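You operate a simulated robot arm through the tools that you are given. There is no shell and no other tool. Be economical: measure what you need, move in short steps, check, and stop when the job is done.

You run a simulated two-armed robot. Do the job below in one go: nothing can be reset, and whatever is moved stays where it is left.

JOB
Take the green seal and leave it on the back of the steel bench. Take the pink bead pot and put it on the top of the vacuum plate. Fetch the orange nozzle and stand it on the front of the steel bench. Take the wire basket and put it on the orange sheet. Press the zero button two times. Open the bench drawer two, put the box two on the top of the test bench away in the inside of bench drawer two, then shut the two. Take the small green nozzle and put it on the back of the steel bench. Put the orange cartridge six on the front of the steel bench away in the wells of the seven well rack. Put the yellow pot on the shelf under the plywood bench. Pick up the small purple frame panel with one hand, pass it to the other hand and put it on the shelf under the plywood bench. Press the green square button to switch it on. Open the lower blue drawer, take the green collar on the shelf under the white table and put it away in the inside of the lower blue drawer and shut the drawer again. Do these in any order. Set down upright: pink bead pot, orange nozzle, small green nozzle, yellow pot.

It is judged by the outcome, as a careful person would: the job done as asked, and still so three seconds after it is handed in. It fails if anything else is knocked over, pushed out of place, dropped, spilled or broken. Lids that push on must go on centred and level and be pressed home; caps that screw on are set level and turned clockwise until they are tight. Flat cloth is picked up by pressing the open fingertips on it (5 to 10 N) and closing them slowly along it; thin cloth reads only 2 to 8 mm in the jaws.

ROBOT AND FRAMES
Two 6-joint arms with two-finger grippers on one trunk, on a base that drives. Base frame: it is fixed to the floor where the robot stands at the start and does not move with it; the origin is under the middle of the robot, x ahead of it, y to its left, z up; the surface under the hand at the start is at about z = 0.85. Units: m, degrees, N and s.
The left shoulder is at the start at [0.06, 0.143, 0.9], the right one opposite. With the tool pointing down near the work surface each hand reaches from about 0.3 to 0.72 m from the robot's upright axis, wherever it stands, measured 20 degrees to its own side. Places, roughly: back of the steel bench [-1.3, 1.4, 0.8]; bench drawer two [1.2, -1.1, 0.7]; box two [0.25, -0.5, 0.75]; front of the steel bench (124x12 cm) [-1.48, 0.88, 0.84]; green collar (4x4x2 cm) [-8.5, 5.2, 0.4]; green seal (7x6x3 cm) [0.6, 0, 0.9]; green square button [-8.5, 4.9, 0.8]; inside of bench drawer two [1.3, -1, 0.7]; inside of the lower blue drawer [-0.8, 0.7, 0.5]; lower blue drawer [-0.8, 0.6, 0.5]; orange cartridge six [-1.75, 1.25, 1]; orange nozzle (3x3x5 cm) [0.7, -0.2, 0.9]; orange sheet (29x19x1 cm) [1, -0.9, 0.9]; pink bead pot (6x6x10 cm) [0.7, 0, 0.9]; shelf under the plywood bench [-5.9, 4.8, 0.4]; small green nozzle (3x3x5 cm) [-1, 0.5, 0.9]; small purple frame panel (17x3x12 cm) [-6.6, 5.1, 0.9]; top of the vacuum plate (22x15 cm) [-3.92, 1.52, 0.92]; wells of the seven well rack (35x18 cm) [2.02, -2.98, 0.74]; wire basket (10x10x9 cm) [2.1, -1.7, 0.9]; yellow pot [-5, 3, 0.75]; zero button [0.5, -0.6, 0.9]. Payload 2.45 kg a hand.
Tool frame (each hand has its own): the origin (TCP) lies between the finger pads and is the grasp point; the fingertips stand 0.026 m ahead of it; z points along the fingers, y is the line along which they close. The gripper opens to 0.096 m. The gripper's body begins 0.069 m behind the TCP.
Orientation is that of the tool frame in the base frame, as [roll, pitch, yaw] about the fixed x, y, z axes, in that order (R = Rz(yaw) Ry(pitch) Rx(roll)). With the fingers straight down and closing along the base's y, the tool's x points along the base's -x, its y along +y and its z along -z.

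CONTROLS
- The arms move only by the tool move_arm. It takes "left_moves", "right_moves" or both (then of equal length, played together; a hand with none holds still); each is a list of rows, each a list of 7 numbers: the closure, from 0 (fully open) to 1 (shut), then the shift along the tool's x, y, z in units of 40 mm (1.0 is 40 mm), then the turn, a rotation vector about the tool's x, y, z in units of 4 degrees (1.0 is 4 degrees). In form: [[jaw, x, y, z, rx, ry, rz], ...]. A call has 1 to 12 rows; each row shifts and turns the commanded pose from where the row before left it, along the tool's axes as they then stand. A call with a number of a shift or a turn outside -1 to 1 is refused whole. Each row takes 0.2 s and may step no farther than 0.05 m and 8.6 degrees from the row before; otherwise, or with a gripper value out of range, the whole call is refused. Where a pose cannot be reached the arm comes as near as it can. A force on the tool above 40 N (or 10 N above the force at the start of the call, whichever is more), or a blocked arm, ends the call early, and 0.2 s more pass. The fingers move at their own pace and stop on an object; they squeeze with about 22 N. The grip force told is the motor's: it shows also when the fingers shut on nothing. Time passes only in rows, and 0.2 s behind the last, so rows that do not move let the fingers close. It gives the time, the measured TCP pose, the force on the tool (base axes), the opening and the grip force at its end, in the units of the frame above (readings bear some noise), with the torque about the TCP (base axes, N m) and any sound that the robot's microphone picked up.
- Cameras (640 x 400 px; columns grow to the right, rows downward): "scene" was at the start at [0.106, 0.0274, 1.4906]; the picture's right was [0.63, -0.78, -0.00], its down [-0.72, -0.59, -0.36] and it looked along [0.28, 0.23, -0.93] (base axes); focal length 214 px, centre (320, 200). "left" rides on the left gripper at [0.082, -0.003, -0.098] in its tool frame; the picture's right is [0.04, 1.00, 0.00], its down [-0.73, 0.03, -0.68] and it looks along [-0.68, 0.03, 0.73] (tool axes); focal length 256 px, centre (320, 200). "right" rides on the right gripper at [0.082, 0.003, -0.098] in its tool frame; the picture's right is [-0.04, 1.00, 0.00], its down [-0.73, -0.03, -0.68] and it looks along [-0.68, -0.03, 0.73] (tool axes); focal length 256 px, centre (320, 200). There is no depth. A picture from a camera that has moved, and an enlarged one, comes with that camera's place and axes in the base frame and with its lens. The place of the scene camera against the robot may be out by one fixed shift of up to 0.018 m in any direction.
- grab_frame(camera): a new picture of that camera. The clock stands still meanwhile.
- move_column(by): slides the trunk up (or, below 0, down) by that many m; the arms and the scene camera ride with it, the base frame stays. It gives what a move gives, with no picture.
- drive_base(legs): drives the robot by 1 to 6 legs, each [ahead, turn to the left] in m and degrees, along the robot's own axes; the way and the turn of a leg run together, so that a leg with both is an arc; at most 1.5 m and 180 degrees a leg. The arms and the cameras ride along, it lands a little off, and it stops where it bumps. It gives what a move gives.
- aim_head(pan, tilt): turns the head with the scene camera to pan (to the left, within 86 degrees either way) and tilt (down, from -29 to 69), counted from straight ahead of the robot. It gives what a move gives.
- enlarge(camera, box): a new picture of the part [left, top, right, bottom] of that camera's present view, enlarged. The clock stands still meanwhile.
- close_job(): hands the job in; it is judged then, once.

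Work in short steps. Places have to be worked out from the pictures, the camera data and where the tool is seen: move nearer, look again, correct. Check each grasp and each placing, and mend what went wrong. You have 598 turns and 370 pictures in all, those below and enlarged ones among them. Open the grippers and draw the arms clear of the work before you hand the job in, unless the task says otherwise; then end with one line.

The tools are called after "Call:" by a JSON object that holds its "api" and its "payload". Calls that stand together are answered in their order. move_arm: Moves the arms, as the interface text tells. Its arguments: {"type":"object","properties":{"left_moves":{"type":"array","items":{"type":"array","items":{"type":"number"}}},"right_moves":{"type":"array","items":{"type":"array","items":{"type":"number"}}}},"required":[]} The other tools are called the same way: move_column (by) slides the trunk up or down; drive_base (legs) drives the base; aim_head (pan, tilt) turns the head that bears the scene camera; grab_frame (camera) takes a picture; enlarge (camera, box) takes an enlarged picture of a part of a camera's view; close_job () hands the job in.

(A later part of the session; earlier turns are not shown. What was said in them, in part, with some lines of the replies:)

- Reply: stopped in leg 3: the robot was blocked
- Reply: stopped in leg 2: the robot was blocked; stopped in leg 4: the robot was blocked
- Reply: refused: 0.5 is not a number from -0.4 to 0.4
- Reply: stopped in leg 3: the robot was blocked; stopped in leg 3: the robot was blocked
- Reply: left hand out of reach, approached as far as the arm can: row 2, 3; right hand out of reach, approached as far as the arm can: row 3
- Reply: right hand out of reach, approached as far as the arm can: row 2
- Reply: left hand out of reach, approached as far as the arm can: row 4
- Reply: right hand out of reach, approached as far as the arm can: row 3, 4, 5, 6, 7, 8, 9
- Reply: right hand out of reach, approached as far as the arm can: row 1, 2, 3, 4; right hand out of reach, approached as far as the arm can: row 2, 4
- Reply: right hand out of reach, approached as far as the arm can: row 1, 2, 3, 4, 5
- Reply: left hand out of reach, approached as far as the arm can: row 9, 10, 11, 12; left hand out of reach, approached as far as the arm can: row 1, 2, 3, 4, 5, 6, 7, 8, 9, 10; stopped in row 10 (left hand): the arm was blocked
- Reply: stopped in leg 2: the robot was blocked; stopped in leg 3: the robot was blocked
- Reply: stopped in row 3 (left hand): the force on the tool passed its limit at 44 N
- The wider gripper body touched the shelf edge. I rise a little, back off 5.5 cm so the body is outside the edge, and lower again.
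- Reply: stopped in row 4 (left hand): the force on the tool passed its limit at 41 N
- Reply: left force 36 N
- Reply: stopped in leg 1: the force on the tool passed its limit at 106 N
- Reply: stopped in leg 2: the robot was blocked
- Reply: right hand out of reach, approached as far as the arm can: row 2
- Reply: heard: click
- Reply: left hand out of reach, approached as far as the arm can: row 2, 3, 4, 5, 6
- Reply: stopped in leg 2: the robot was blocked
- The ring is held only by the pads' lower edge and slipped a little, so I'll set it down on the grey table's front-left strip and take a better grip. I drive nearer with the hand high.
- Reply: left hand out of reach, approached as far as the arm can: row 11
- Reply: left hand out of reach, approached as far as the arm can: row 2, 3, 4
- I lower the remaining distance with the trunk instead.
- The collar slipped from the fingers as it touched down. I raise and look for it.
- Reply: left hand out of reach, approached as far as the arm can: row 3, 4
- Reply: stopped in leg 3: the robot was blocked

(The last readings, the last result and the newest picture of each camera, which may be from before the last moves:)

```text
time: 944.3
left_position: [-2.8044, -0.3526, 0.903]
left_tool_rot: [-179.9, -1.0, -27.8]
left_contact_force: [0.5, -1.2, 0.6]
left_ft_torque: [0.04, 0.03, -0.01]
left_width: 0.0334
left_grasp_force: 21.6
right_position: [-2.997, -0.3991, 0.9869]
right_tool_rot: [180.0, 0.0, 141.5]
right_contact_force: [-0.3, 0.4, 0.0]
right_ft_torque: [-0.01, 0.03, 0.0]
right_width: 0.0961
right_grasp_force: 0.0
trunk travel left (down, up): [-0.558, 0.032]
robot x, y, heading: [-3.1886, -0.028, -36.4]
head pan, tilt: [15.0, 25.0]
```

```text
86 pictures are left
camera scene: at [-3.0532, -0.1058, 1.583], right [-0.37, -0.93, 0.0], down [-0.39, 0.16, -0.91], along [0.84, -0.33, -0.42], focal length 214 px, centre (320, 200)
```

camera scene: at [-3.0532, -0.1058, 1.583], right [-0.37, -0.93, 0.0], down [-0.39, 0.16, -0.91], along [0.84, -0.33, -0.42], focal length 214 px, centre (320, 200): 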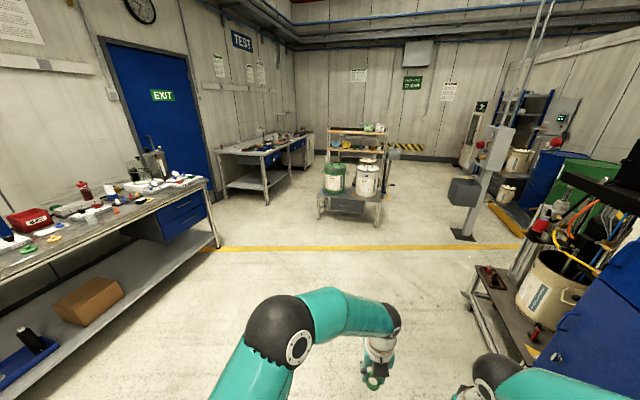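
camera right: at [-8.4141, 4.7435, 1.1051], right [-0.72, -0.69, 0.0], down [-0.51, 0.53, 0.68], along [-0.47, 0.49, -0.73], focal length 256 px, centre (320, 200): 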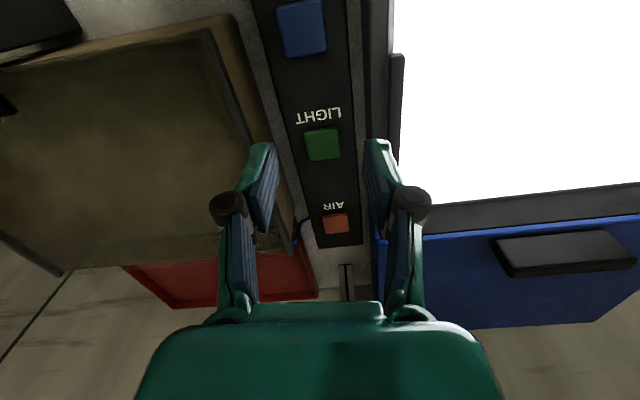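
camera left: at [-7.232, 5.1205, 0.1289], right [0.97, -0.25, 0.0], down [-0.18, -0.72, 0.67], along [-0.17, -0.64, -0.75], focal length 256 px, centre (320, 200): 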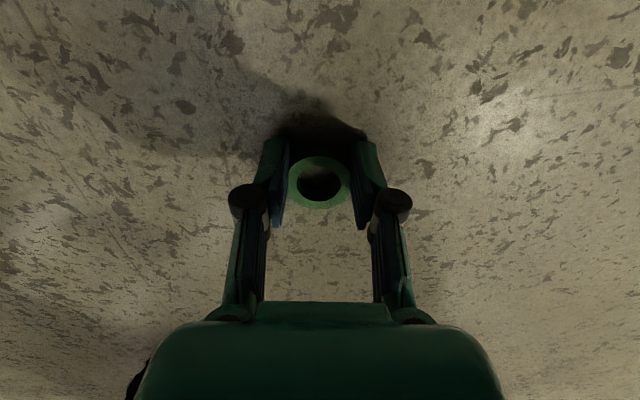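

Call:
{"api": "enlarge", "payload": {"camera": "scene", "box": [110, 160, 240, 260]}}

```text
4.00 times, centred on (175, 210) of scene
camera zoom: at [-3.0532, -0.1058, 1.583], right [-0.37, -0.93, 0.0], down [-0.39, 0.16, -0.91], along [0.84, -0.33, -0.42], focal length 858 px, centre (900, 160)
```

zoom: 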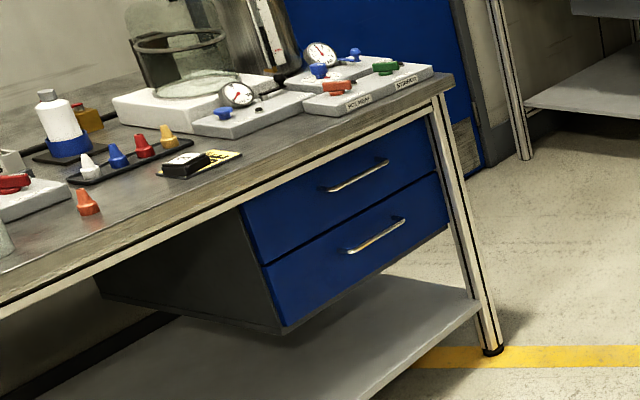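

The blue drawers: lower handle near (-0.99,0.40,0.58). I drive to stand squarely in front of it.

Call:
{"api": "drive_base", "payload": {"legs": [[0, 34.5], [0.9, 0], [0.88, 0], [0, 27], [0, 27]]}}

Call:
{"api": "aim_head", "payload": {"pan": 0, "tilt": 50}}

Call:
{"api": "grab_frame", "payload": {"camera": "scene"}}

```text
time: 958.3
left_position: [-1.0908, 0.2963, 0.9019]
left_tool_rot: [-179.8, -0.9, 61.5]
left_contact_force: [0.7, 0.4, -0.3]
left_ft_torque: [-0.03, 0.02, 0.01]
left_width: 0.0334
left_grasp_force: 22.2
right_position: [-1.0441, 0.1026, 0.9869]
right_tool_rot: [179.9, -0.1, -129.3]
right_contact_force: [0.0, -0.1, -0.3]
right_ft_torque: [0.0, 0.0, 0.02]
right_width: 0.0958
right_grasp_force: 0.0
trunk travel left (down, up): [-0.558, 0.032]
robot x, y, heading: [-1.389, -0.1111, 51.9]
head pan, tilt: [15.0, 25.0]
```

```text
time: 959.2
left_position: [-1.09, 0.2946, 0.9047]
left_tool_rot: [-179.8, -1.1, 61.5]
left_contact_force: [-0.2, 0.9, 0.3]
left_ft_torque: [-0.01, 0.0, -0.01]
left_width: 0.0333
left_grasp_force: 22.4
right_position: [-1.0448, 0.1019, 0.9886]
right_tool_rot: [179.9, -0.1, -129.3]
right_contact_force: [0.2, 0.3, 0.2]
right_ft_torque: [-0.03, -0.01, -0.01]
right_width: 0.0958
right_grasp_force: 0.0
trunk travel left (down, up): [-0.558, 0.032]
robot x, y, heading: [-1.3896, -0.1101, 52.5]
head pan, tilt: [0.0, 50.0]
```

```text
84 pictures are left
camera scene: at [-1.3019, -0.0085, 1.5456], right [0.79, -0.61, 0.0], down [-0.47, -0.61, -0.64], along [0.39, 0.51, -0.77], focal length 214 px, centre (320, 200)
```

scene: 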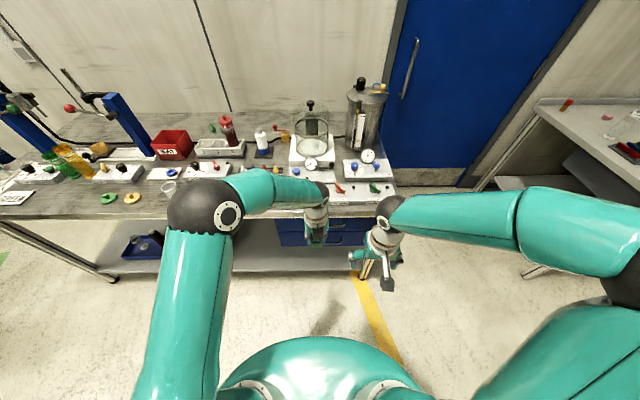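

I move the left hand (with the collar) aside, lower the trunk, and set the right tool for the handle as before.

Call:
{"api": "move_arm", "payload": {"left_moves": [[1, -0.5, -0.8, 0, 0, 0, 0], [1, -0.5, -0.8, 0, 0, 0, 0], [1, -0.5, -0.8, 0, 0, 0, 0], [1, -0.3, -0.8, 0, 0, 0, 0], [1, 0, -0.8, 0, 0, 0, 0], [1, 0, -0.8, 0, 0, 0, 0], [1, 0, 0, 0, 0, 0, 0], [1, 0, 0, 0, 0, 0, 0], [1, 0, 0, 0, 0, 0, 0], [1, 0, 0, 0, 0, 0, 0], [1, 0, 0, 0, 0, 0, 0], [1, 0, 0, 0, 0, 0, 0]], "right_moves": [[0, 0, 0, 0, 0, 0, -1], [0, 0, 0, 0, 0, 0, -1], [0, 0, 0, 0, 0, 0, -1], [0, 0, 0, 0, 0, 0, -1], [0, 0, 0, 0, 0, 0, -1], [0, 0, 0, 0, 0, 0, -1], [0, 0, 0, 0, 0, 0, -1], [0, 0, 0, 0, 0, 0, -1], [0, 0, 0, 0, 0, 0, -1], [0, 0, 0, 0, 0, 0, -1], [0, 0, 0, 0, 0, 0, -1], [0, 0, 0, 0, 0, 0, -1]]}}

Call:
{"api": "move_arm", "payload": {"right_moves": [[0.45, 0, 0, 0, 0, 0, -1], [0.45, 0, 0, 0, 0, 0, -1], [0.45, 0, 0, 0, 0, 0, -1], [0.45, 0, 0, 0, 0, 0, -1], [0.45, 0, 0, 0, 0, 0, -1], [0.45, 0, 0, 0, 0, 0, -1], [0.45, 0, 0, 0, 0, 0, -1], [0.45, 0, 0, 0, 0, 0, -1], [0.45, 0, 0, 0, 0, 0, -1], [0.45, 0, 0, 0, 0, 0, -1], [0.45, 0, 0, 0, 0, 0, -0.8]]}}

Call:
{"api": "move_arm", "payload": {"right_moves": [[0.45, 0, 0, 0, 1, 0, 0], [0.45, 0, 0, 0, 1, 0, 0], [0.45, 0, 0, 0, 1, 0, 0], [0.45, 0, 0, 0, 1, 0, 0], [0.45, 0, 0, 0, 1, 0, 0], [0.45, 0, 0, 0, 1, 0, 0], [0.45, 0, 0, 0, 1, 0, 0], [0.45, 0, 0, 0, 1, 0, 0]]}}

Call:
{"api": "move_column", "payload": {"by": -0.16}}

Call:
{"api": "grab_frame", "payload": {"camera": "right"}}

Call:
{"api": "grab_frame", "payload": {"camera": "scene"}}

```text
time: 961.8
left_position: [-1.2933, 0.3249, 0.9028]
left_tool_rot: [-179.7, -1.0, 61.5]
left_contact_force: [0.3, 0.1, 0.3]
left_ft_torque: [-0.01, 0.01, 0.0]
left_width: 0.0332
left_grasp_force: 21.8
right_position: [-1.0461, 0.1015, 0.9882]
right_tool_rot: [179.9, 0.0, -81.3]
right_contact_force: [-0.7, 0.0, -0.3]
right_ft_torque: [0.01, -0.04, -0.01]
right_width: 0.096
right_grasp_force: 0.1
trunk travel left (down, up): [-0.558, 0.032]
robot x, y, heading: [-1.3828, -0.1092, 52.2]
head pan, tilt: [0.0, 50.0]
```

```text
time: 964.2
left_position: [-1.294, 0.3246, 0.9032]
left_tool_rot: [-179.9, -1.1, 61.6]
left_contact_force: [0.6, -0.1, -0.2]
left_ft_torque: [0.0, 0.02, 0.0]
left_width: 0.0332
left_grasp_force: 21.7
right_position: [-1.0455, 0.1019, 0.9877]
right_tool_rot: [-180.0, 0.0, -38.0]
right_contact_force: [-0.7, 0.4, 0.5]
right_ft_torque: [-0.01, 0.01, -0.01]
right_width: 0.0529
right_grasp_force: 0.1
trunk travel left (down, up): [-0.558, 0.032]
robot x, y, heading: [-1.3879, -0.1092, 52.5]
head pan, tilt: [0.0, 50.0]
```

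```text
time: 966.0
left_position: [-1.292, 0.3244, 0.9026]
left_tool_rot: [-179.8, -1.0, 61.5]
left_contact_force: [-0.5, -0.2, -0.5]
left_ft_torque: [-0.03, 0.0, 0.0]
left_width: 0.033
left_grasp_force: 22.0
right_position: [-1.0386, 0.1209, 0.9976]
right_tool_rot: [-148.2, 0.0, -38.2]
right_contact_force: [-0.1, -0.3, -0.1]
right_ft_torque: [0.01, 0.03, -0.04]
right_width: 0.0528
right_grasp_force: 0.0
right hand out of reach, approached as far as the arm can: row 7, 8
trunk travel left (down, up): [-0.558, 0.032]
robot x, y, heading: [-1.3899, -0.1071, 52.0]
head pan, tilt: [0.0, 50.0]
```

```text
time: 967.8
left_position: [-1.2932, 0.3239, 0.7432]
left_tool_rot: [-179.7, -1.0, 61.5]
left_contact_force: [-0.2, -0.3, -0.5]
left_ft_torque: [0.0, -0.02, -0.01]
left_width: 0.0333
left_grasp_force: 22.4
right_position: [-1.0384, 0.1207, 0.8376]
right_tool_rot: [-148.2, 0.0, -38.2]
right_contact_force: [-0.3, -0.4, 0.3]
right_ft_torque: [0.0, 0.02, 0.01]
right_width: 0.0528
right_grasp_force: 0.1
trunk travel left (down, up): [-0.398, 0.192]
robot x, y, heading: [-1.385, -0.11, 52.1]
head pan, tilt: [0.0, 50.0]
```

```text
83 pictures are left
camera right: at [-1.0085, 0.0273, 0.9185], right [-0.56, -0.64, -0.53], down [-0.78, 0.19, 0.59], along [-0.28, 0.74, -0.61], focal length 256 px, centre (320, 200)
```

right: 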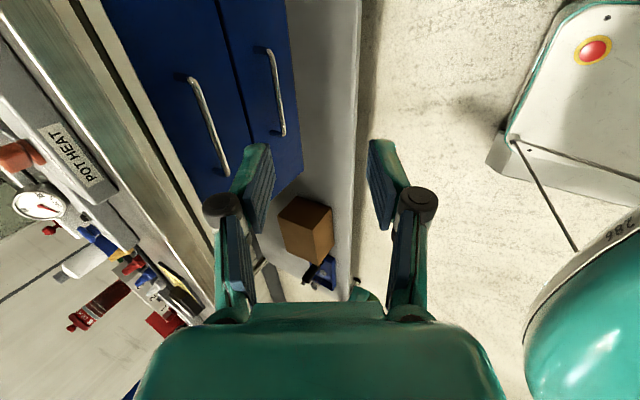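

```text
82 pictures are left
camera scene: at [-1.302, -0.0091, 1.3856], right [0.79, -0.61, 0.0], down [-0.47, -0.61, -0.64], along [0.39, 0.51, -0.77], focal length 214 px, centre (320, 200)
```

scene: 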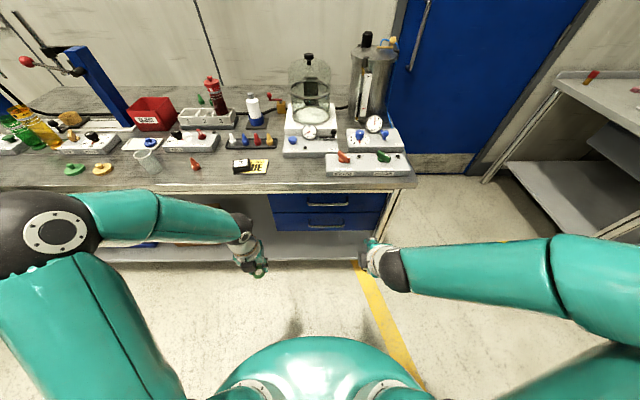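

Triangulated: lower handle at (-0.939,0.406,0.537). I drive 4 cm nearer and bring the right hand to a stand-off before it.

Call:
{"api": "drive_base", "payload": {"legs": [[0.04, 0]]}}

Call:
{"api": "move_arm", "payload": {"right_moves": [[0.6, -0.4, -0.2, 0.6, 0, 0, 0], [0.7, -0.4, -0.2, 0.85, 0, 0, 0], [0.7, -0.4, -0.2, 0.85, 0, 0, 0], [0.7, -0.4, -0.2, 0.85, 0, 0, 0], [0.7, -0.3, -0.2, 0.9, 0, 0, 0], [0.7, -0.3, -0.2, 0.9, 0, 0, 0]]}}

Call:
{"api": "grab_frame", "payload": {"camera": "right"}}

```text
time: 968.7
left_position: [-1.2681, 0.3573, 0.7422]
left_tool_rot: [-179.8, -1.0, 61.5]
left_contact_force: [0.4, -0.3, -0.2]
left_ft_torque: [-0.02, 0.0, -0.01]
left_width: 0.0336
left_grasp_force: 22.6
right_position: [-1.0122, 0.1532, 0.8373]
right_tool_rot: [-148.4, 0.0, -38.2]
right_contact_force: [0.3, 0.9, 0.7]
right_ft_torque: [-0.03, 0.01, 0.03]
right_width: 0.0529
right_grasp_force: 0.1
trunk travel left (down, up): [-0.398, 0.192]
robot x, y, heading: [-1.365, -0.0802, 52.0]
head pan, tilt: [0.0, 50.0]
```

```text
time: 970.1
left_position: [-1.2688, 0.3572, 0.7434]
left_tool_rot: [-179.7, -1.0, 61.6]
left_contact_force: [0.1, 0.3, -0.6]
left_ft_torque: [-0.01, 0.01, 0.0]
left_width: 0.0335
left_grasp_force: 22.2
right_position: [-0.9919, 0.3213, 0.6939]
right_tool_rot: [-148.2, 0.0, -38.0]
right_contact_force: [-0.2, 0.7, -0.1]
right_ft_torque: [-0.01, -0.02, 0.01]
right_width: 0.0286
right_grasp_force: 0.1
trunk travel left (down, up): [-0.398, 0.192]
robot x, y, heading: [-1.3637, -0.0755, 52.1]
head pan, tilt: [0.0, 50.0]
```

```text
81 pictures are left
camera right: at [-0.9618, 0.2281, 0.7751], right [-0.56, -0.64, -0.53], down [-0.78, 0.19, 0.59], along [-0.28, 0.74, -0.61], focal length 256 px, centre (320, 200)
```

right: 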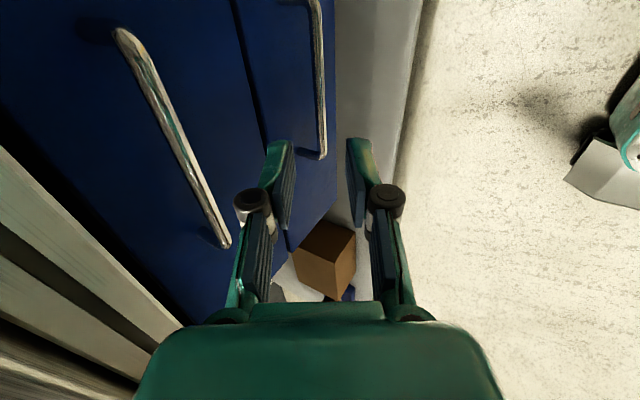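

The bar is centred between the fingers. I advance along the tool axis in steps.

Call:
{"api": "move_arm", "payload": {"right_moves": [[0.7, 0, 0, 0.9, 0, 0, 0], [0.7, 0, 0, 0.9, 0, 0, 0], [0.7, 0, 0, 0.9, 0, 0, 0], [0.7, 0, 0, 0.7, 0, 0, 0]]}}

Call:
{"api": "grab_frame", "payload": {"camera": "right"}}

```text
time: 971.1
left_position: [-1.2677, 0.3567, 0.7439]
left_tool_rot: [-179.9, -0.9, 61.5]
left_contact_force: [0.2, -0.4, 0.0]
left_ft_torque: [-0.02, -0.01, 0.02]
left_width: 0.0334
left_grasp_force: 22.2
right_position: [-0.9482, 0.3774, 0.5769]
right_tool_rot: [-148.3, 0.0, -38.1]
right_contact_force: [0.0, -0.1, 0.4]
right_ft_torque: [-0.01, -0.01, 0.0]
right_width: 0.0291
right_grasp_force: 0.1
trunk travel left (down, up): [-0.398, 0.192]
robot x, y, heading: [-1.366, -0.0799, 52.4]
head pan, tilt: [0.0, 50.0]
```

```text
80 pictures are left
camera right: at [-0.9175, 0.2845, 0.6596], right [-0.56, -0.64, -0.53], down [-0.78, 0.19, 0.59], along [-0.28, 0.74, -0.61], focal length 256 px, centre (320, 200)
```

right: 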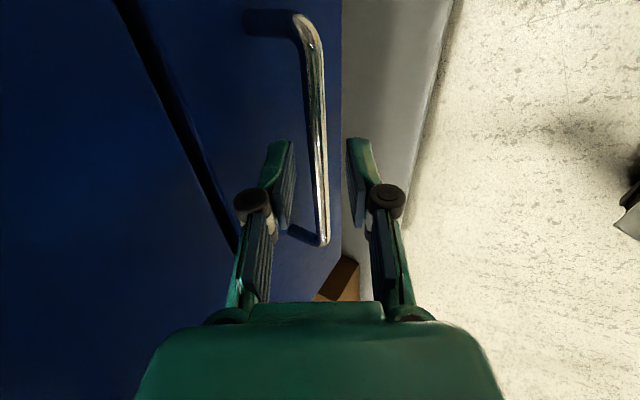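

Call:
{"api": "move_arm", "payload": {"right_moves": [[0.7, 0, 0, 0.5, 0, 0, 0], [0.7, 0, 0, 0.45, 0, 0, 0], [1, 0, 0, 0, 0, 0, 0], [1, 0, 0, 0, 0, 0, 0], [1, 0, 0, 0, 0, 0, 0]]}}

```text
time: 972.3
left_position: [-1.2686, 0.3551, 0.7437]
left_tool_rot: [-179.9, -1.2, 61.5]
left_contact_force: [-0.1, -0.6, 0.2]
left_ft_torque: [-0.05, 0.01, 0.0]
left_width: 0.0336
left_grasp_force: 21.9
right_position: [-0.9356, 0.394, 0.5475]
right_tool_rot: [-148.0, -0.1, -38.0]
right_contact_force: [2.6, 0.1, 10.3]
right_ft_torque: [-0.15, -0.28, 0.91]
right_width: 0.0108
right_grasp_force: 37.4
trunk travel left (down, up): [-0.398, 0.192]
robot x, y, heading: [-1.3631, -0.0772, 52.2]
head pan, tilt: [0.0, 50.0]
```

The bar is gripped (10.8 mm). I pull the lower drawer out.

Call:
{"api": "move_arm", "payload": {"right_moves": [[1, 0, 0.42, -0.26, 0, 0, 0], [1, 0, 0.6, -0.37, 0, 0, 0], [1, 0, 0.8, -0.5, 0, 0, 0], [1, 0, 0.8, -0.5, 0, 0, 0], [1, 0, 0.8, -0.5, 0, 0, 0]]}}

Call:
{"api": "grab_frame", "payload": {"camera": "scene"}}

```text
time: 973.5
left_position: [-1.2689, 0.355, 0.745]
left_tool_rot: [-179.9, -1.2, 61.3]
left_contact_force: [-0.2, -0.5, 0.8]
left_ft_torque: [0.0, -0.05, 0.02]
left_width: 0.0333
left_grasp_force: 21.8
right_position: [-1.0396, 0.2608, 0.546]
right_tool_rot: [-148.7, 0.0, -38.1]
right_contact_force: [8.4, -13.1, 16.7]
right_ft_torque: [-0.33, -0.46, 0.64]
right_width: 0.011
right_grasp_force: 38.2
trunk travel left (down, up): [-0.398, 0.192]
robot x, y, heading: [-1.3638, -0.0798, 52.0]
head pan, tilt: [0.0, 50.0]
```

```text
79 pictures are left
camera scene: at [-1.2785, 0.0202, 1.386], right [0.79, -0.61, 0.0], down [-0.47, -0.6, -0.64], along [0.39, 0.51, -0.76], focal length 214 px, centre (320, 200)
```

scene: 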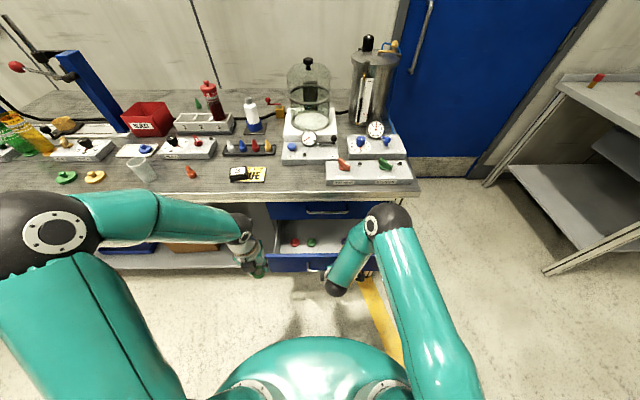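

The drawer slides; I pull about 6 cm more.

Call:
{"api": "move_arm", "payload": {"right_moves": [[1, 0.05, 0.8, -0.5, 0, 0, 0], [1, 0, 0.5, -0.31, 0, 0, 0]]}}

Call:
{"api": "move_arm", "payload": {"right_moves": [[0.7, 0, 0, 0, 0, 0, 0], [0.7, 0, 0, 0, 0, 0, 0], [0.7, 0, 0, -0.6, 0, 0, 0], [0.7, 0, 0, -1, 0, 0, 0], [0.7, 0.3, 0, -0.9, 0, 0, 0], [0.7, 0.6, 0, -0.5, 0, 0, 0], [0.7, 0.6, 0, -0.5, 0, 0, 0], [0.7, 0.6, 0, -0.5, 0, 0, 0]]}}

Call:
{"api": "grab_frame", "payload": {"camera": "scene"}}

```text
time: 974.1
left_position: [-1.2686, 0.3573, 0.7441]
left_tool_rot: [-179.8, -1.0, 61.5]
left_contact_force: [0.5, 0.2, 0.4]
left_ft_torque: [-0.02, -0.03, 0.0]
left_width: 0.0334
left_grasp_force: 21.7
right_position: [-1.0717, 0.2144, 0.5446]
right_tool_rot: [-148.5, 0.0, -37.9]
right_contact_force: [2.1, -2.7, -0.7]
right_ft_torque: [-0.32, -0.21, 0.98]
right_width: 0.0107
right_grasp_force: 37.7
trunk travel left (down, up): [-0.398, 0.192]
robot x, y, heading: [-1.3613, -0.0783, 52.5]
head pan, tilt: [0.0, 50.0]
```

```text
time: 975.9
left_position: [-1.2682, 0.3575, 0.7437]
left_tool_rot: [-179.8, -1.0, 61.4]
left_contact_force: [0.3, -0.5, -0.1]
left_ft_torque: [-0.02, -0.01, 0.04]
left_width: 0.0334
left_grasp_force: 22.1
right_position: [-1.0476, 0.1725, 0.6571]
right_tool_rot: [-148.3, 0.0, -38.1]
right_contact_force: [0.5, -0.1, 0.1]
right_ft_torque: [0.03, 0.01, -0.02]
right_width: 0.0288
right_grasp_force: 0.0
right hand out of reach, approached as far as the arm can: row 6, 7, 8
trunk travel left (down, up): [-0.398, 0.192]
robot x, y, heading: [-1.3633, -0.077, 52.1]
head pan, tilt: [0.0, 50.0]
```

```text
78 pictures are left
camera scene: at [-1.2769, 0.023, 1.3855], right [0.79, -0.61, 0.0], down [-0.47, -0.61, -0.64], along [0.39, 0.51, -0.77], focal length 214 px, centre (320, 200)
```

scene: 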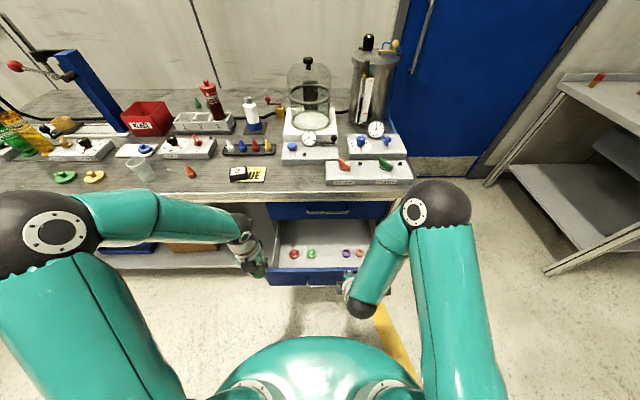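

The drawer is open; it holds a row of small rings with a free gap in the middle. I move the right hand up and back, and turn the left tool sideways so its camera clears the drawer.

Call:
{"api": "move_arm", "payload": {"right_moves": [[0.7, 0, -0.4, -0.7, 0, 0, 0], [0.7, 0, -0.4, -0.7, 0, 0, 0], [0.7, 0, 0.4, -0.7, 0, 0, 0], [0.7, 0, 0.6, -0.6, 0, 0, 0], [0.7, 0, 0.6, -0.5, 0, 0, 0], [0.7, 0, 0, 0, 0, 0, 0], [0.7, 0, 0, 0, 0, 0, 0], [0.7, 0, 0, 0, 0, 0, 0], [0.7, 0, 0, 0, 0, 0, 0], [0.7, 0, 0, 0, 0, 0, 0], [0.7, 0, 0, 0, 0, 0, 0], [0.7, 0, 0, 0, 0, 0, 0]], "left_moves": [[1, 0, 0, 0, 0, 0, -1], [1, 0, 0, 0, 0, 0, -1], [1, 0, 0, 0, 0, 0, -1], [1, 0, 0, 0, 0, 0, -1], [1, 0, 0, 0, 0, 0, -1], [1, 0, 0, 0, 0, 0, -1], [1, 0, 0, 0, 0, 0, -1], [1, 0, 0, 0, 0, 0, -1], [1, 0, 0, 0, 0, 0, -1], [1, 0, 0, 0, 0, 0, -1], [1, 0, 0, 0, 0, 0, -1], [1, 0, 0, 0, 0, 0, -1]]}}

Call:
{"api": "move_arm", "payload": {"left_moves": [[1, 0, 0, 0, 0, 0, -1], [1, 0, 0, 0, 0, 0, -1], [1, 0, 0, 0, 0, 0, -1], [1, 0, 0, 0, 0, 0, -1], [1, 0, 0, 0, 0, 0, -1], [1, 0, 0, 0, 0, 0, -1], [1, 0, 0, 0, 0, 0, -1], [1, 0, 0, 0, 0, 0, -1], [1, 0, 0, 0, 0, 0, -1]]}}

Call:
{"api": "grab_frame", "payload": {"camera": "scene"}}

```text
time: 978.5
left_position: [-1.2683, 0.3573, 0.7442]
left_tool_rot: [179.5, -0.9, 109.5]
left_contact_force: [-1.3, 0.8, -0.9]
left_ft_torque: [-0.01, 0.01, 0.02]
left_width: 0.0333
left_grasp_force: 22.3
right_position: [-1.1001, 0.1905, 0.7502]
right_tool_rot: [-148.4, -0.1, -38.1]
right_contact_force: [-0.4, 0.4, -0.4]
right_ft_torque: [0.02, -0.01, -0.02]
right_width: 0.0289
right_grasp_force: 0.1
right hand out of reach, approached as far as the arm can: row 1, 2, 3, 4, 5
trunk travel left (down, up): [-0.398, 0.192]
robot x, y, heading: [-1.3642, -0.08, 52.1]
head pan, tilt: [0.0, 50.0]
```

```text
time: 980.5
left_position: [-1.2679, 0.3554, 0.7435]
left_tool_rot: [179.0, -0.4, 145.5]
left_contact_force: [0.3, 0.2, -0.1]
left_ft_torque: [0.03, -0.02, 0.01]
left_width: 0.0333
left_grasp_force: 21.8
right_position: [-1.0977, 0.1911, 0.7491]
right_tool_rot: [-148.2, -0.1, -38.0]
right_contact_force: [-0.2, -0.3, -0.1]
right_ft_torque: [-0.01, 0.01, -0.01]
right_width: 0.0288
right_grasp_force: 0.0
trunk travel left (down, up): [-0.398, 0.192]
robot x, y, heading: [-1.362, -0.0797, 52.3]
head pan, tilt: [0.0, 50.0]
```

```text
77 pictures are left
camera scene: at [-1.277, 0.0231, 1.3856], right [0.79, -0.61, 0.0], down [-0.47, -0.61, -0.64], along [0.39, 0.51, -0.77], focal length 214 px, centre (320, 200)
```

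scene: 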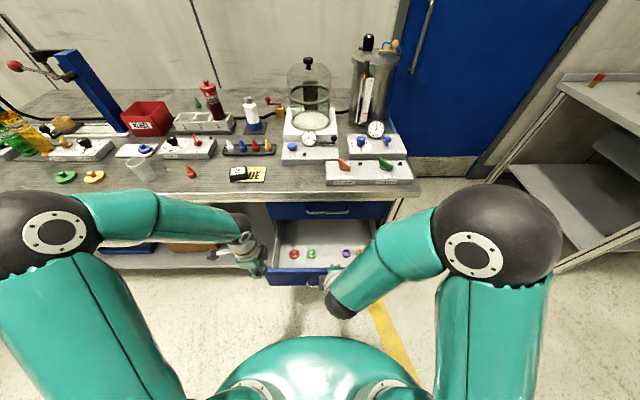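

Call:
{"api": "move_arm", "payload": {"left_moves": [[1, -0.86, 0.46, 0.1, 0, 0, 0], [1, -0.86, 0.46, 0.15, 0, 0, 0], [1, -0.86, 0.46, 0.15, 0, 0, 0], [1, -0.86, 0.46, 0.15, 0, 0, 0], [1, -0.86, 0.46, 0.15, 0, 0, 0], [1, -0.86, 0.46, 0.2, 0, 0, 0], [1, -0.86, 0.46, 0.3, 0, 0, 0]]}}

Call:
{"api": "grab_frame", "payload": {"camera": "left"}}

Call:
{"api": "grab_frame", "payload": {"camera": "scene"}}

```text
time: 982.1
left_position: [-0.9946, 0.3272, 0.6955]
left_tool_rot: [179.1, -0.4, 145.5]
left_contact_force: [0.0, 0.2, 0.6]
left_ft_torque: [0.05, 0.01, 0.0]
left_width: 0.0333
left_grasp_force: 21.9
right_position: [-1.0985, 0.1909, 0.7488]
right_tool_rot: [-148.3, 0.0, -38.2]
right_contact_force: [-0.3, 0.0, -0.2]
right_ft_torque: [0.01, 0.01, 0.0]
right_width: 0.0288
right_grasp_force: 0.1
trunk travel left (down, up): [-0.398, 0.192]
robot x, y, heading: [-1.3637, -0.0788, 52.1]
head pan, tilt: [0.0, 50.0]
```

```text
76 pictures are left
camera left: at [-1.0654, 0.3699, 0.7961], right [0.53, 0.85, 0.02], down [0.62, -0.4, 0.67], along [0.58, -0.35, -0.74], focal length 256 px, centre (320, 200)
```

left: 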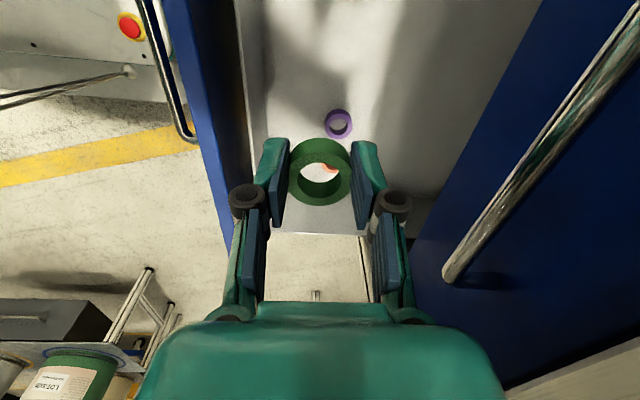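

```text
75 pictures are left
camera scene: at [-1.2764, 0.0235, 1.3855], right [0.79, -0.61, 0.0], down [-0.47, -0.61, -0.64], along [0.39, 0.51, -0.77], focal length 214 px, centre (320, 200)
```

scene: 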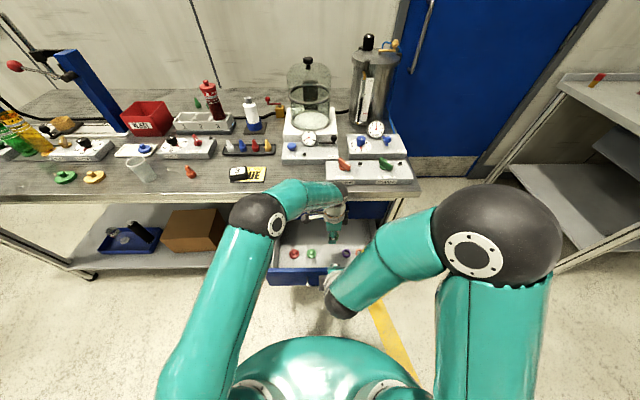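

The landing spot in the drawer is free. I lower straight down.

Call:
{"api": "move_arm", "payload": {"left_moves": [[1, 0, 0, 0.9, 0, 0, 0], [1, 0, 0, 0.9, 0, 0, 0], [1, 0, 0, 0.9, 0, 0, 0]]}}

Call:
{"api": "grab_frame", "payload": {"camera": "left"}}

```text
time: 982.9
left_position: [-0.9962, 0.3296, 0.589]
left_tool_rot: [179.0, -0.3, 145.6]
left_contact_force: [-0.3, 0.3, 0.0]
left_ft_torque: [0.0, -0.02, -0.02]
left_width: 0.0337
left_grasp_force: 22.0
right_position: [-1.098, 0.1902, 0.7491]
right_tool_rot: [-148.3, -0.1, -38.2]
right_contact_force: [0.3, -0.6, 0.9]
right_ft_torque: [-0.02, -0.02, -0.02]
right_width: 0.0286
right_grasp_force: 0.0
trunk travel left (down, up): [-0.398, 0.192]
robot x, y, heading: [-1.3618, -0.079, 52.1]
head pan, tilt: [0.0, 50.0]
```

```text
74 pictures are left
camera left: at [-1.0677, 0.3722, 0.6869], right [0.53, 0.85, 0.02], down [0.62, -0.4, 0.68], along [0.58, -0.35, -0.74], focal length 256 px, centre (320, 200)
```

left: 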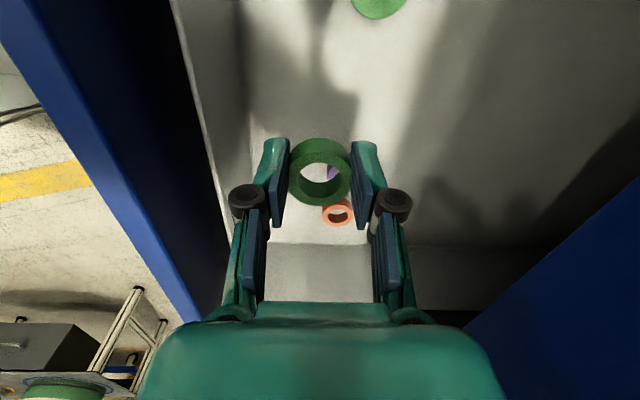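

Call:
{"api": "move_arm", "payload": {"left_moves": [[1, 0, 0, 0.6, 0, 0, 0], [1, 0, 0, 0.5, 0, 0, 0], [1, 0, 0, 0.4, 0, 0, 0], [1, 0, 0, 0.3, 0, 0, 0]]}}

```text
time: 983.9
left_position: [-0.9953, 0.3293, 0.5157]
left_tool_rot: [178.9, -0.3, 145.5]
left_contact_force: [0.8, 0.8, -0.4]
left_ft_torque: [-0.01, -0.03, -0.01]
left_width: 0.0338
left_grasp_force: 21.7
right_position: [-1.0982, 0.1909, 0.7493]
right_tool_rot: [-148.3, -0.1, -38.2]
right_contact_force: [0.2, 0.1, 0.5]
right_ft_torque: [-0.01, 0.04, 0.01]
right_width: 0.0287
right_grasp_force: 0.1
trunk travel left (down, up): [-0.398, 0.192]
robot x, y, heading: [-1.3571, -0.0818, 52.5]
head pan, tilt: [0.0, 50.0]
```

Call:
{"api": "move_arm", "payload": {"left_moves": [[1, 0, 0, 0.2, 0, 0, 0], [1, 0, 0, 0.15, 0, 0, 0], [1, 0, 0, 0.15, 0, 0, 0], [1, 0, 0, 0.1, 0, 0, 0]]}}

```text
time: 984.9
left_position: [-0.996, 0.3303, 0.4914]
left_tool_rot: [179.0, -0.3, 145.4]
left_contact_force: [-0.4, -0.3, -0.3]
left_ft_torque: [0.0, -0.02, -0.03]
left_width: 0.0331
left_grasp_force: 21.8
right_position: [-1.0995, 0.1902, 0.7485]
right_tool_rot: [-148.2, 0.0, -38.1]
right_contact_force: [0.0, 0.2, 0.4]
right_ft_torque: [0.01, 0.02, 0.02]
right_width: 0.0289
right_grasp_force: 0.0
trunk travel left (down, up): [-0.398, 0.192]
robot x, y, heading: [-1.3606, -0.0785, 52.3]
head pan, tilt: [0.0, 50.0]
```

Call:
{"api": "move_arm", "payload": {"left_moves": [[1, 0, 0, 0.15, 0, 0, 0], [1, 0, 0, 0.12, 0, 0, 0], [1, 0, 0, 0.12, 0, 0, 0], [1, 0, 0, 0.1, 0, 0, 0]]}}

Call:
{"api": "grab_frame", "payload": {"camera": "left"}}

```text
time: 985.9
left_position: [-0.9915, 0.3358, 0.4815]
left_tool_rot: [178.2, -0.2, 145.5]
left_contact_force: [-2.7, 2.4, 13.8]
left_ft_torque: [-0.24, 0.21, -0.13]
left_width: 0.0338
left_grasp_force: 21.7
right_position: [-1.0995, 0.1905, 0.7502]
right_tool_rot: [-148.2, 0.0, -38.0]
right_contact_force: [0.0, -0.5, 1.1]
right_ft_torque: [0.0, -0.01, -0.01]
right_width: 0.0288
right_grasp_force: 0.0
trunk travel left (down, up): [-0.398, 0.192]
robot x, y, heading: [-1.3614, -0.0773, 52.2]
head pan, tilt: [0.0, 50.0]
stopped in row 4 (left hand): the force on the tool passed its limit at 45 N (the readings are from after the stop); the commanded pose is now the measured one
```

```text
73 pictures are left
camera left: at [-1.0633, 0.3778, 0.5806], right [0.53, 0.85, 0.03], down [0.61, -0.41, 0.68], along [0.59, -0.34, -0.73], focal length 256 px, centre (320, 200)
```

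left: 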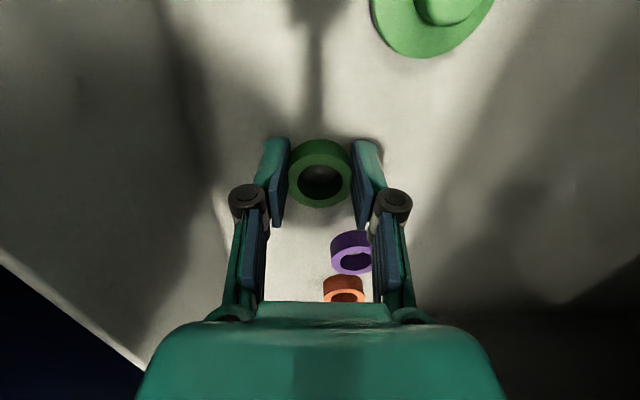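

The collar is on the drawer floor. I release and rise straight up.

Call:
{"api": "move_arm", "payload": {"left_moves": [[1, 0, 0, -0.1, 0, 0, 0], [0.45, 0, 0, 0, 0, 0, 0], [0.45, 0, 0, 0, 0, 0, 0], [0.45, 0, 0, -0.5, 0, 0, 0], [0.45, 0, 0, -1, 0, 0, 0], [0.45, 0, 0, -1, 0, 0, 0], [0.45, 0, 0, -1, 0, 0, 0]]}}

Call:
{"api": "grab_frame", "payload": {"camera": "left"}}

```text
time: 987.5
left_position: [-0.9943, 0.3297, 0.6231]
left_tool_rot: [178.4, -0.2, 145.5]
left_contact_force: [-0.1, -1.1, -1.3]
left_ft_torque: [0.03, 0.0, -0.02]
left_width: 0.0527
left_grasp_force: 0.0
right_position: [-1.0987, 0.191, 0.7495]
right_tool_rot: [-148.4, -0.2, -38.1]
right_contact_force: [0.8, 0.8, 0.3]
right_ft_torque: [0.02, -0.02, 0.0]
right_width: 0.0289
right_grasp_force: 0.0
trunk travel left (down, up): [-0.398, 0.192]
robot x, y, heading: [-1.3649, -0.0774, 51.9]
head pan, tilt: [0.0, 50.0]
```

```text
72 pictures are left
camera left: at [-1.0663, 0.3716, 0.7222], right [0.53, 0.85, 0.03], down [0.61, -0.41, 0.68], along [0.58, -0.34, -0.74], focal length 256 px, centre (320, 200)
```

left: 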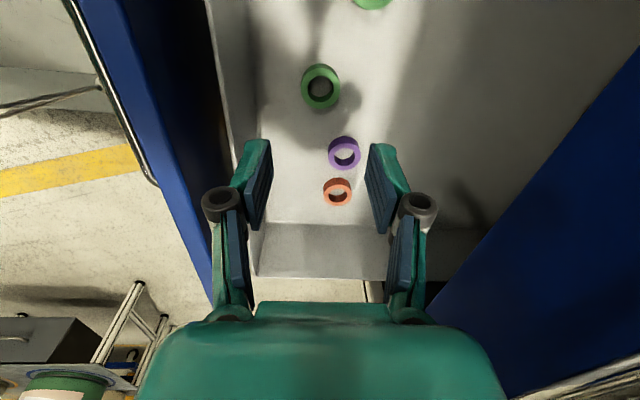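

The collar lies in the drawer. I withdraw the left hand along the way it came, then take the handle again with the right.

Call:
{"api": "move_arm", "payload": {"left_moves": [[0.3, 0, 0, -0.9, 0, 0, 0], [0.3, 0, 0, -0.9, 0, 0, 0], [0.3, 0, 0, -0.9, 0, 0, 0], [0.3, 0.86, -0.46, -0.1, 0, 0, 0], [0.3, 0.86, -0.46, -0.1, 0, 0, 0], [0.3, 0.86, -0.46, 0, 0, 0, 0], [0.3, 0.86, -0.46, 0, 0, 0, 0], [0.3, 0.86, -0.46, 0, 0, 0, 0], [0.3, 0.86, -0.46, 0, 0, 0, 0], [0.3, 0.86, -0.46, 0, 0, 0, 0]]}}

Call:
{"api": "grab_frame", "payload": {"camera": "right"}}

```text
time: 989.6
left_position: [-1.2681, 0.3582, 0.7373]
left_tool_rot: [178.4, -0.3, 145.4]
left_contact_force: [-0.6, -1.0, 0.1]
left_ft_torque: [0.02, -0.02, 0.0]
left_width: 0.0671
left_grasp_force: 0.1
right_position: [-1.0994, 0.19, 0.7488]
right_tool_rot: [-148.3, 0.0, -38.0]
right_contact_force: [-0.2, -0.5, 0.3]
right_ft_torque: [0.01, -0.01, -0.04]
right_width: 0.0287
right_grasp_force: 0.1
trunk travel left (down, up): [-0.398, 0.192]
robot x, y, heading: [-1.361, -0.0779, 52.2]
head pan, tilt: [0.0, 50.0]
```

```text
71 pictures are left
camera right: at [-1.069, 0.0973, 0.8312], right [-0.56, -0.64, -0.53], down [-0.78, 0.19, 0.59], along [-0.28, 0.74, -0.61], focal length 256 px, centre (320, 200)
```

right: 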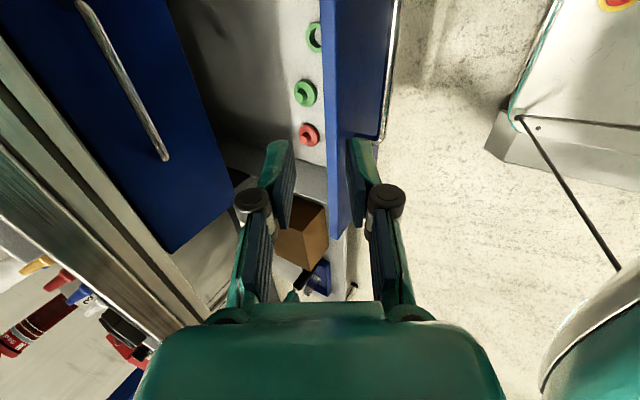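

Call:
{"api": "move_arm", "payload": {"right_moves": [[0.7, 0.05, 0.7, 0, 0, 0, 0], [0.7, 0.05, 0.7, 0.2, 0, 0, 0], [0.7, 0.05, 0.55, 0.6, 0, 0, 0], [0.7, 0, 0, 0.8, 0, 0, 0], [0.7, 0, 0, 0.7, 0, 0, 0]]}}

Call:
{"api": "grab_frame", "payload": {"camera": "right"}}

```text
time: 990.9
left_position: [-1.2666, 0.3578, 0.7371]
left_tool_rot: [178.4, -0.2, 145.6]
left_contact_force: [-0.1, 0.1, 0.5]
left_ft_torque: [0.02, -0.01, 0.02]
left_width: 0.0669
left_grasp_force: 0.0
right_position: [-1.1081, 0.2068, 0.6291]
right_tool_rot: [-148.3, -0.1, -38.2]
right_contact_force: [0.3, 0.4, -0.1]
right_ft_torque: [-0.01, 0.03, 0.01]
right_width: 0.0287
right_grasp_force: 0.1
right hand out of reach, approached as far as the arm can: row 1, 2
trunk travel left (down, up): [-0.398, 0.192]
robot x, y, heading: [-1.364, -0.0753, 52.4]
head pan, tilt: [0.0, 50.0]
```

```text
70 pictures are left
camera right: at [-1.0778, 0.1135, 0.7106], right [-0.56, -0.64, -0.53], down [-0.78, 0.19, 0.59], along [-0.28, 0.74, -0.61], focal length 256 px, centre (320, 200)
```

right: 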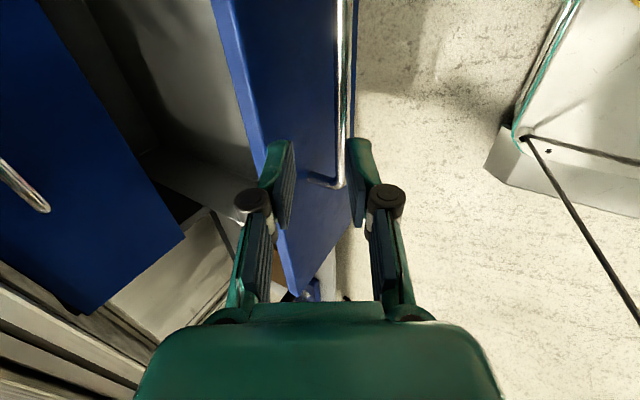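

Call:
{"api": "move_arm", "payload": {"right_moves": [[0.7, 0.3, 0.5, 0, 0, 0, 0], [0.7, 0.2, 0, 0.6, 0, 0, 0], [0.7, 0, 0, 0.8, 0, 0, 0]]}}

Call:
{"api": "grab_frame", "payload": {"camera": "right"}}

```text
time: 991.6
left_position: [-1.2662, 0.3569, 0.7386]
left_tool_rot: [178.4, -0.2, 145.4]
left_contact_force: [-0.5, -0.1, 0.0]
left_ft_torque: [0.01, 0.02, 0.02]
left_width: 0.0671
left_grasp_force: 0.0
right_position: [-1.0839, 0.203, 0.5708]
right_tool_rot: [-148.3, 0.0, -38.1]
right_contact_force: [0.4, 0.7, 0.5]
right_ft_torque: [0.04, 0.01, -0.03]
right_width: 0.029
right_grasp_force: 0.1
trunk travel left (down, up): [-0.398, 0.192]
robot x, y, heading: [-1.3653, -0.0783, 51.9]
head pan, tilt: [0.0, 50.0]
```

```text
69 pictures are left
camera right: at [-1.0543, 0.1108, 0.6522], right [-0.56, -0.64, -0.53], down [-0.78, 0.19, 0.59], along [-0.28, 0.74, -0.61], focal length 256 px, centre (320, 200)
```

right: 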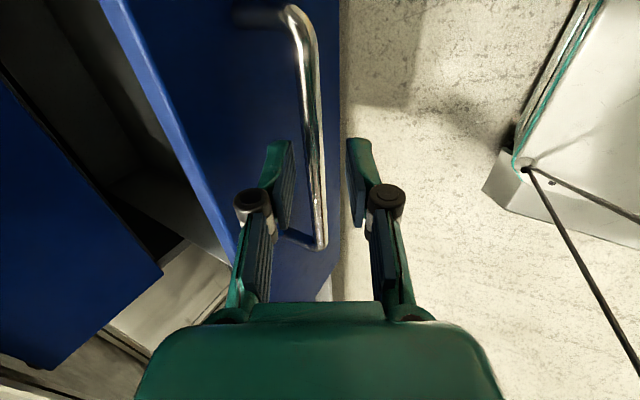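

The bar is between the fingers; I advance 3 cm, grip and push the drawer shut.

Call:
{"api": "move_arm", "payload": {"right_moves": [[0.7, 0, 0, 0.4, 0, 0, 0], [0.7, 0, 0, 0.38, 0, 0, 0], [1, 0, 0, 0, 0, 0, 0], [1, 0, 0, 0, 0, 0, 0], [1, 0, 0, 0, 0, 0, 0]]}}

Call:
{"api": "move_arm", "payload": {"right_moves": [[1, 0, -0.42, 0.26, 0, 0, 0], [1, 0, -0.8, 0.5, 0, 0, 0], [1, 0, -0.8, 0.5, 0, 0, 0], [1, 0, -0.8, 0.5, 0, 0, 0]]}}

```text
time: 992.9
left_position: [-1.2679, 0.3582, 0.7368]
left_tool_rot: [178.4, -0.2, 145.5]
left_contact_force: [-0.4, 0.1, 0.1]
left_ft_torque: [0.0, 0.03, 0.0]
left_width: 0.067
left_grasp_force: 0.0
right_position: [-1.0737, 0.2165, 0.546]
right_tool_rot: [-148.0, -0.2, -38.0]
right_contact_force: [4.3, -0.1, 19.5]
right_ft_torque: [-0.21, -0.32, 0.96]
right_width: 0.0108
right_grasp_force: 38.6
trunk travel left (down, up): [-0.398, 0.192]
robot x, y, heading: [-1.3655, -0.0768, 52.0]
head pan, tilt: [0.0, 50.0]
```

```text
time: 993.9
left_position: [-1.2671, 0.3591, 0.7367]
left_tool_rot: [178.5, -0.2, 145.5]
left_contact_force: [-0.7, -0.6, -0.2]
left_ft_torque: [0.0, 0.0, 0.0]
left_width: 0.0672
left_grasp_force: 0.0
right_position: [-0.9931, 0.3234, 0.5451]
right_tool_rot: [-148.1, 0.0, -37.8]
right_contact_force: [-12.1, 14.2, 1.6]
right_ft_torque: [-0.13, -0.28, 0.92]
right_width: 0.0106
right_grasp_force: 38.0
trunk travel left (down, up): [-0.398, 0.192]
robot x, y, heading: [-1.3624, -0.0778, 52.2]
head pan, tilt: [0.0, 50.0]
```

Call:
{"api": "move_arm", "payload": {"right_moves": [[1, -0.1, -0.8, 0.5, 0, 0, 0], [1, -0.05, -0.7, 0.44, 0, 0, 0], [1, 0, -0.3, 0.19, 0, 0, 0], [1, 0, -0.15, 0.09, 0, 0, 0], [1, 0, -0.12, 0.07, 0, 0, 0]]}}

Call:
{"api": "grab_frame", "payload": {"camera": "scene"}}

```text
time: 995.0
left_position: [-1.2668, 0.3563, 0.738]
left_tool_rot: [178.3, -0.2, 145.5]
left_contact_force: [0.4, 0.2, 0.3]
left_ft_torque: [0.01, -0.04, 0.0]
left_width: 0.0672
left_grasp_force: 0.0
right_position: [-0.9357, 0.3996, 0.5443]
right_tool_rot: [-148.3, -0.1, -38.3]
right_contact_force: [0.3, -18.2, 9.7]
right_ft_torque: [-0.65, -0.91, 0.46]
right_width: 0.0108
right_grasp_force: 37.7
trunk travel left (down, up): [-0.398, 0.192]
robot x, y, heading: [-1.364, -0.0758, 52.2]
head pan, tilt: [0.0, 50.0]
```

```text
68 pictures are left
camera scene: at [-1.2778, 0.0213, 1.3859], right [0.79, -0.61, 0.0], down [-0.47, -0.6, -0.64], along [0.39, 0.51, -0.77], focal length 214 px, centre (320, 200)
```

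scene: 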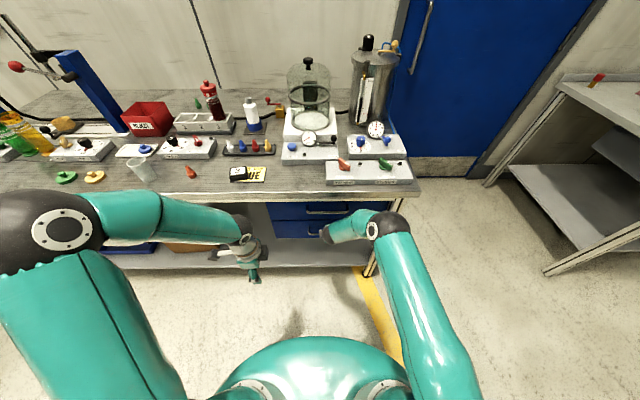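

The drawer is back at its closed position with resistance. I release and withdraw the right hand.

Call:
{"api": "move_arm", "payload": {"right_moves": [[0.7, 0, 0, 0, 0, 0, 0], [0.7, 0, 0, 0, 0, 0, 0], [0.7, 0, 0, -0.8, 0, 0, 0], [0.7, 0, 0, -1, 0, 0, 0], [0.7, 0, 0, -1, 0, 0, 0], [0.7, 0, 0, -1, 0, 0, 0], [0.7, 0, 0, -0.8, 0, 0, 0]]}}

Call:
{"api": "drive_base", "payload": {"legs": [[-0.3, 0]]}}

Call:
{"api": "move_column", "payload": {"by": 0.19}}

Call:
{"api": "aim_head", "payload": {"pan": 5, "tilt": 40}}

Call:
{"api": "grab_frame", "payload": {"camera": "scene"}}

```text
time: 996.6
left_position: [-1.2682, 0.3585, 0.7375]
left_tool_rot: [178.4, -0.2, 145.6]
left_contact_force: [-0.3, 0.2, 0.0]
left_ft_torque: [0.03, 0.02, -0.02]
left_width: 0.0674
left_grasp_force: 0.0
right_position: [-0.9966, 0.3257, 0.7021]
right_tool_rot: [-148.2, -0.1, -38.0]
right_contact_force: [-0.2, -0.1, -0.1]
right_ft_torque: [-0.01, 0.01, 0.0]
right_width: 0.0288
right_grasp_force: 0.2
trunk travel left (down, up): [-0.398, 0.192]
robot x, y, heading: [-1.3636, -0.0763, 52.2]
head pan, tilt: [0.0, 50.0]
```

```text
time: 998.7
left_position: [-1.4527, 0.1209, 0.7377]
left_tool_rot: [178.4, -0.2, 145.8]
left_contact_force: [-0.2, 0.2, -0.8]
left_ft_torque: [0.0, -0.02, -0.02]
left_width: 0.0672
left_grasp_force: 0.1
right_position: [-1.1821, 0.0897, 0.7005]
right_tool_rot: [-148.2, -0.1, -38.0]
right_contact_force: [-0.2, 0.8, 0.5]
right_ft_torque: [0.02, -0.01, -0.01]
right_width: 0.0287
right_grasp_force: 0.0
trunk travel left (down, up): [-0.398, 0.192]
robot x, y, heading: [-1.5489, -0.3173, 52.7]
head pan, tilt: [0.0, 50.0]
```

```text
time: 1000.8
left_position: [-1.4527, 0.121, 0.9273]
left_tool_rot: [178.5, -0.3, 145.9]
left_contact_force: [-0.4, 0.3, -0.8]
left_ft_torque: [0.02, 0.0, -0.03]
left_width: 0.0673
left_grasp_force: 0.0
right_position: [-1.1817, 0.0902, 0.892]
right_tool_rot: [-148.3, -0.1, -37.8]
right_contact_force: [-0.2, -0.3, -0.5]
right_ft_torque: [0.02, 0.0, -0.01]
right_width: 0.029
right_grasp_force: 0.0
trunk travel left (down, up): [-0.588, 0.002]
robot x, y, heading: [-1.5465, -0.318, 52.3]
head pan, tilt: [0.0, 50.0]
```

```text
time: 1001.5
left_position: [-1.4525, 0.1209, 0.9273]
left_tool_rot: [178.4, -0.2, 145.7]
left_contact_force: [0.3, -0.3, -0.8]
left_ft_torque: [0.03, -0.05, -0.01]
left_width: 0.067
left_grasp_force: 0.1
right_position: [-1.1819, 0.0897, 0.8904]
right_tool_rot: [-148.2, -0.1, -37.9]
right_contact_force: [0.4, -0.5, 0.6]
right_ft_torque: [0.02, 0.0, 0.01]
right_width: 0.0289
right_grasp_force: 0.0
trunk travel left (down, up): [-0.588, 0.002]
robot x, y, heading: [-1.5458, -0.315, 52.6]
head pan, tilt: [5.0, 40.0]
```

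```text
67 pictures are left
camera scene: at [-1.4625, -0.2034, 1.5897], right [0.84, -0.54, 0.0], down [-0.35, -0.54, -0.77], along [0.41, 0.65, -0.64], focal length 214 px, centre (320, 200)
```

scene: 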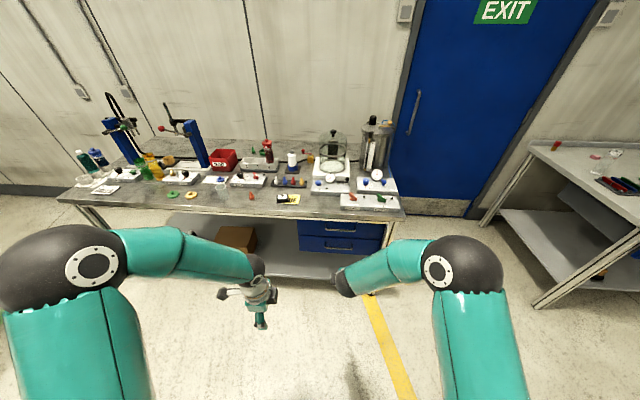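

Call:
{"api": "enlarge", "payload": {"camera": "scene", "box": [190, 120, 420, 260]}}

```text
2.78 times, centred on (305, 190) of scene
camera zoom: at [-1.4625, -0.2034, 1.5897], right [0.84, -0.54, 0.0], down [-0.35, -0.54, -0.77], along [0.41, 0.65, -0.64], focal length 597 px, centre (362, 228)
```

zoom: 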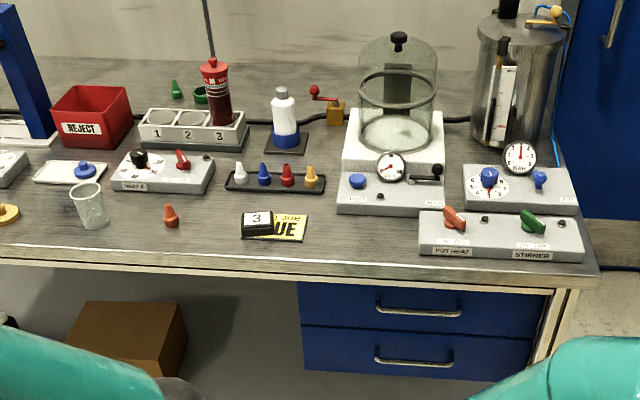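

Both drawers are shut; the seal and green nozzle are at the back, and the orange nozzle at the front. I open both grippers in free space before handing in.

Call:
{"api": "move_arm", "payload": {"left_moves": [[0, 0, 0, -0.3, 0, 0, 0], [0, 0, 0, 0, 0, 0, 0], [0, 0, 0, 0, 0, 0, 0]], "right_moves": [[0, 0, 0, 0, 0, 0, 0], [0, 0, 0, 0, 0, 0, 0], [0, 0, 0, 0, 0, 0, 0]]}}

```text
time: 1002.3
left_position: [-1.4528, 0.12, 0.9401]
left_tool_rot: [178.5, -0.2, 145.8]
left_contact_force: [0.3, 0.1, -0.5]
left_ft_torque: [0.0, -0.01, 0.03]
left_width: 0.0961
left_grasp_force: 0.0
right_position: [-1.1819, 0.0893, 0.8927]
right_tool_rot: [-148.3, -0.1, -37.9]
right_contact_force: [-0.5, -0.2, -0.1]
right_ft_torque: [-0.01, 0.0, 0.02]
right_width: 0.0959
right_grasp_force: 0.1
trunk travel left (down, up): [-0.588, 0.002]
robot x, y, heading: [-1.5506, -0.3169, 52.9]
head pan, tilt: [5.0, 40.0]
```

Every task is done and the hands are open and clear, so I hand the job in.

Call:
{"api": "close_job", "payload": {}}

```text
The job is handed in.
```

All twelve tasks are done and the job is handed in, but an unexplained click was heard as I drove past the oven: my right elbow may have pressed its VENT button, and I could not tell whether anything changed. The green collar also slipped to the floor once before I put it away in the lower blue drawer.
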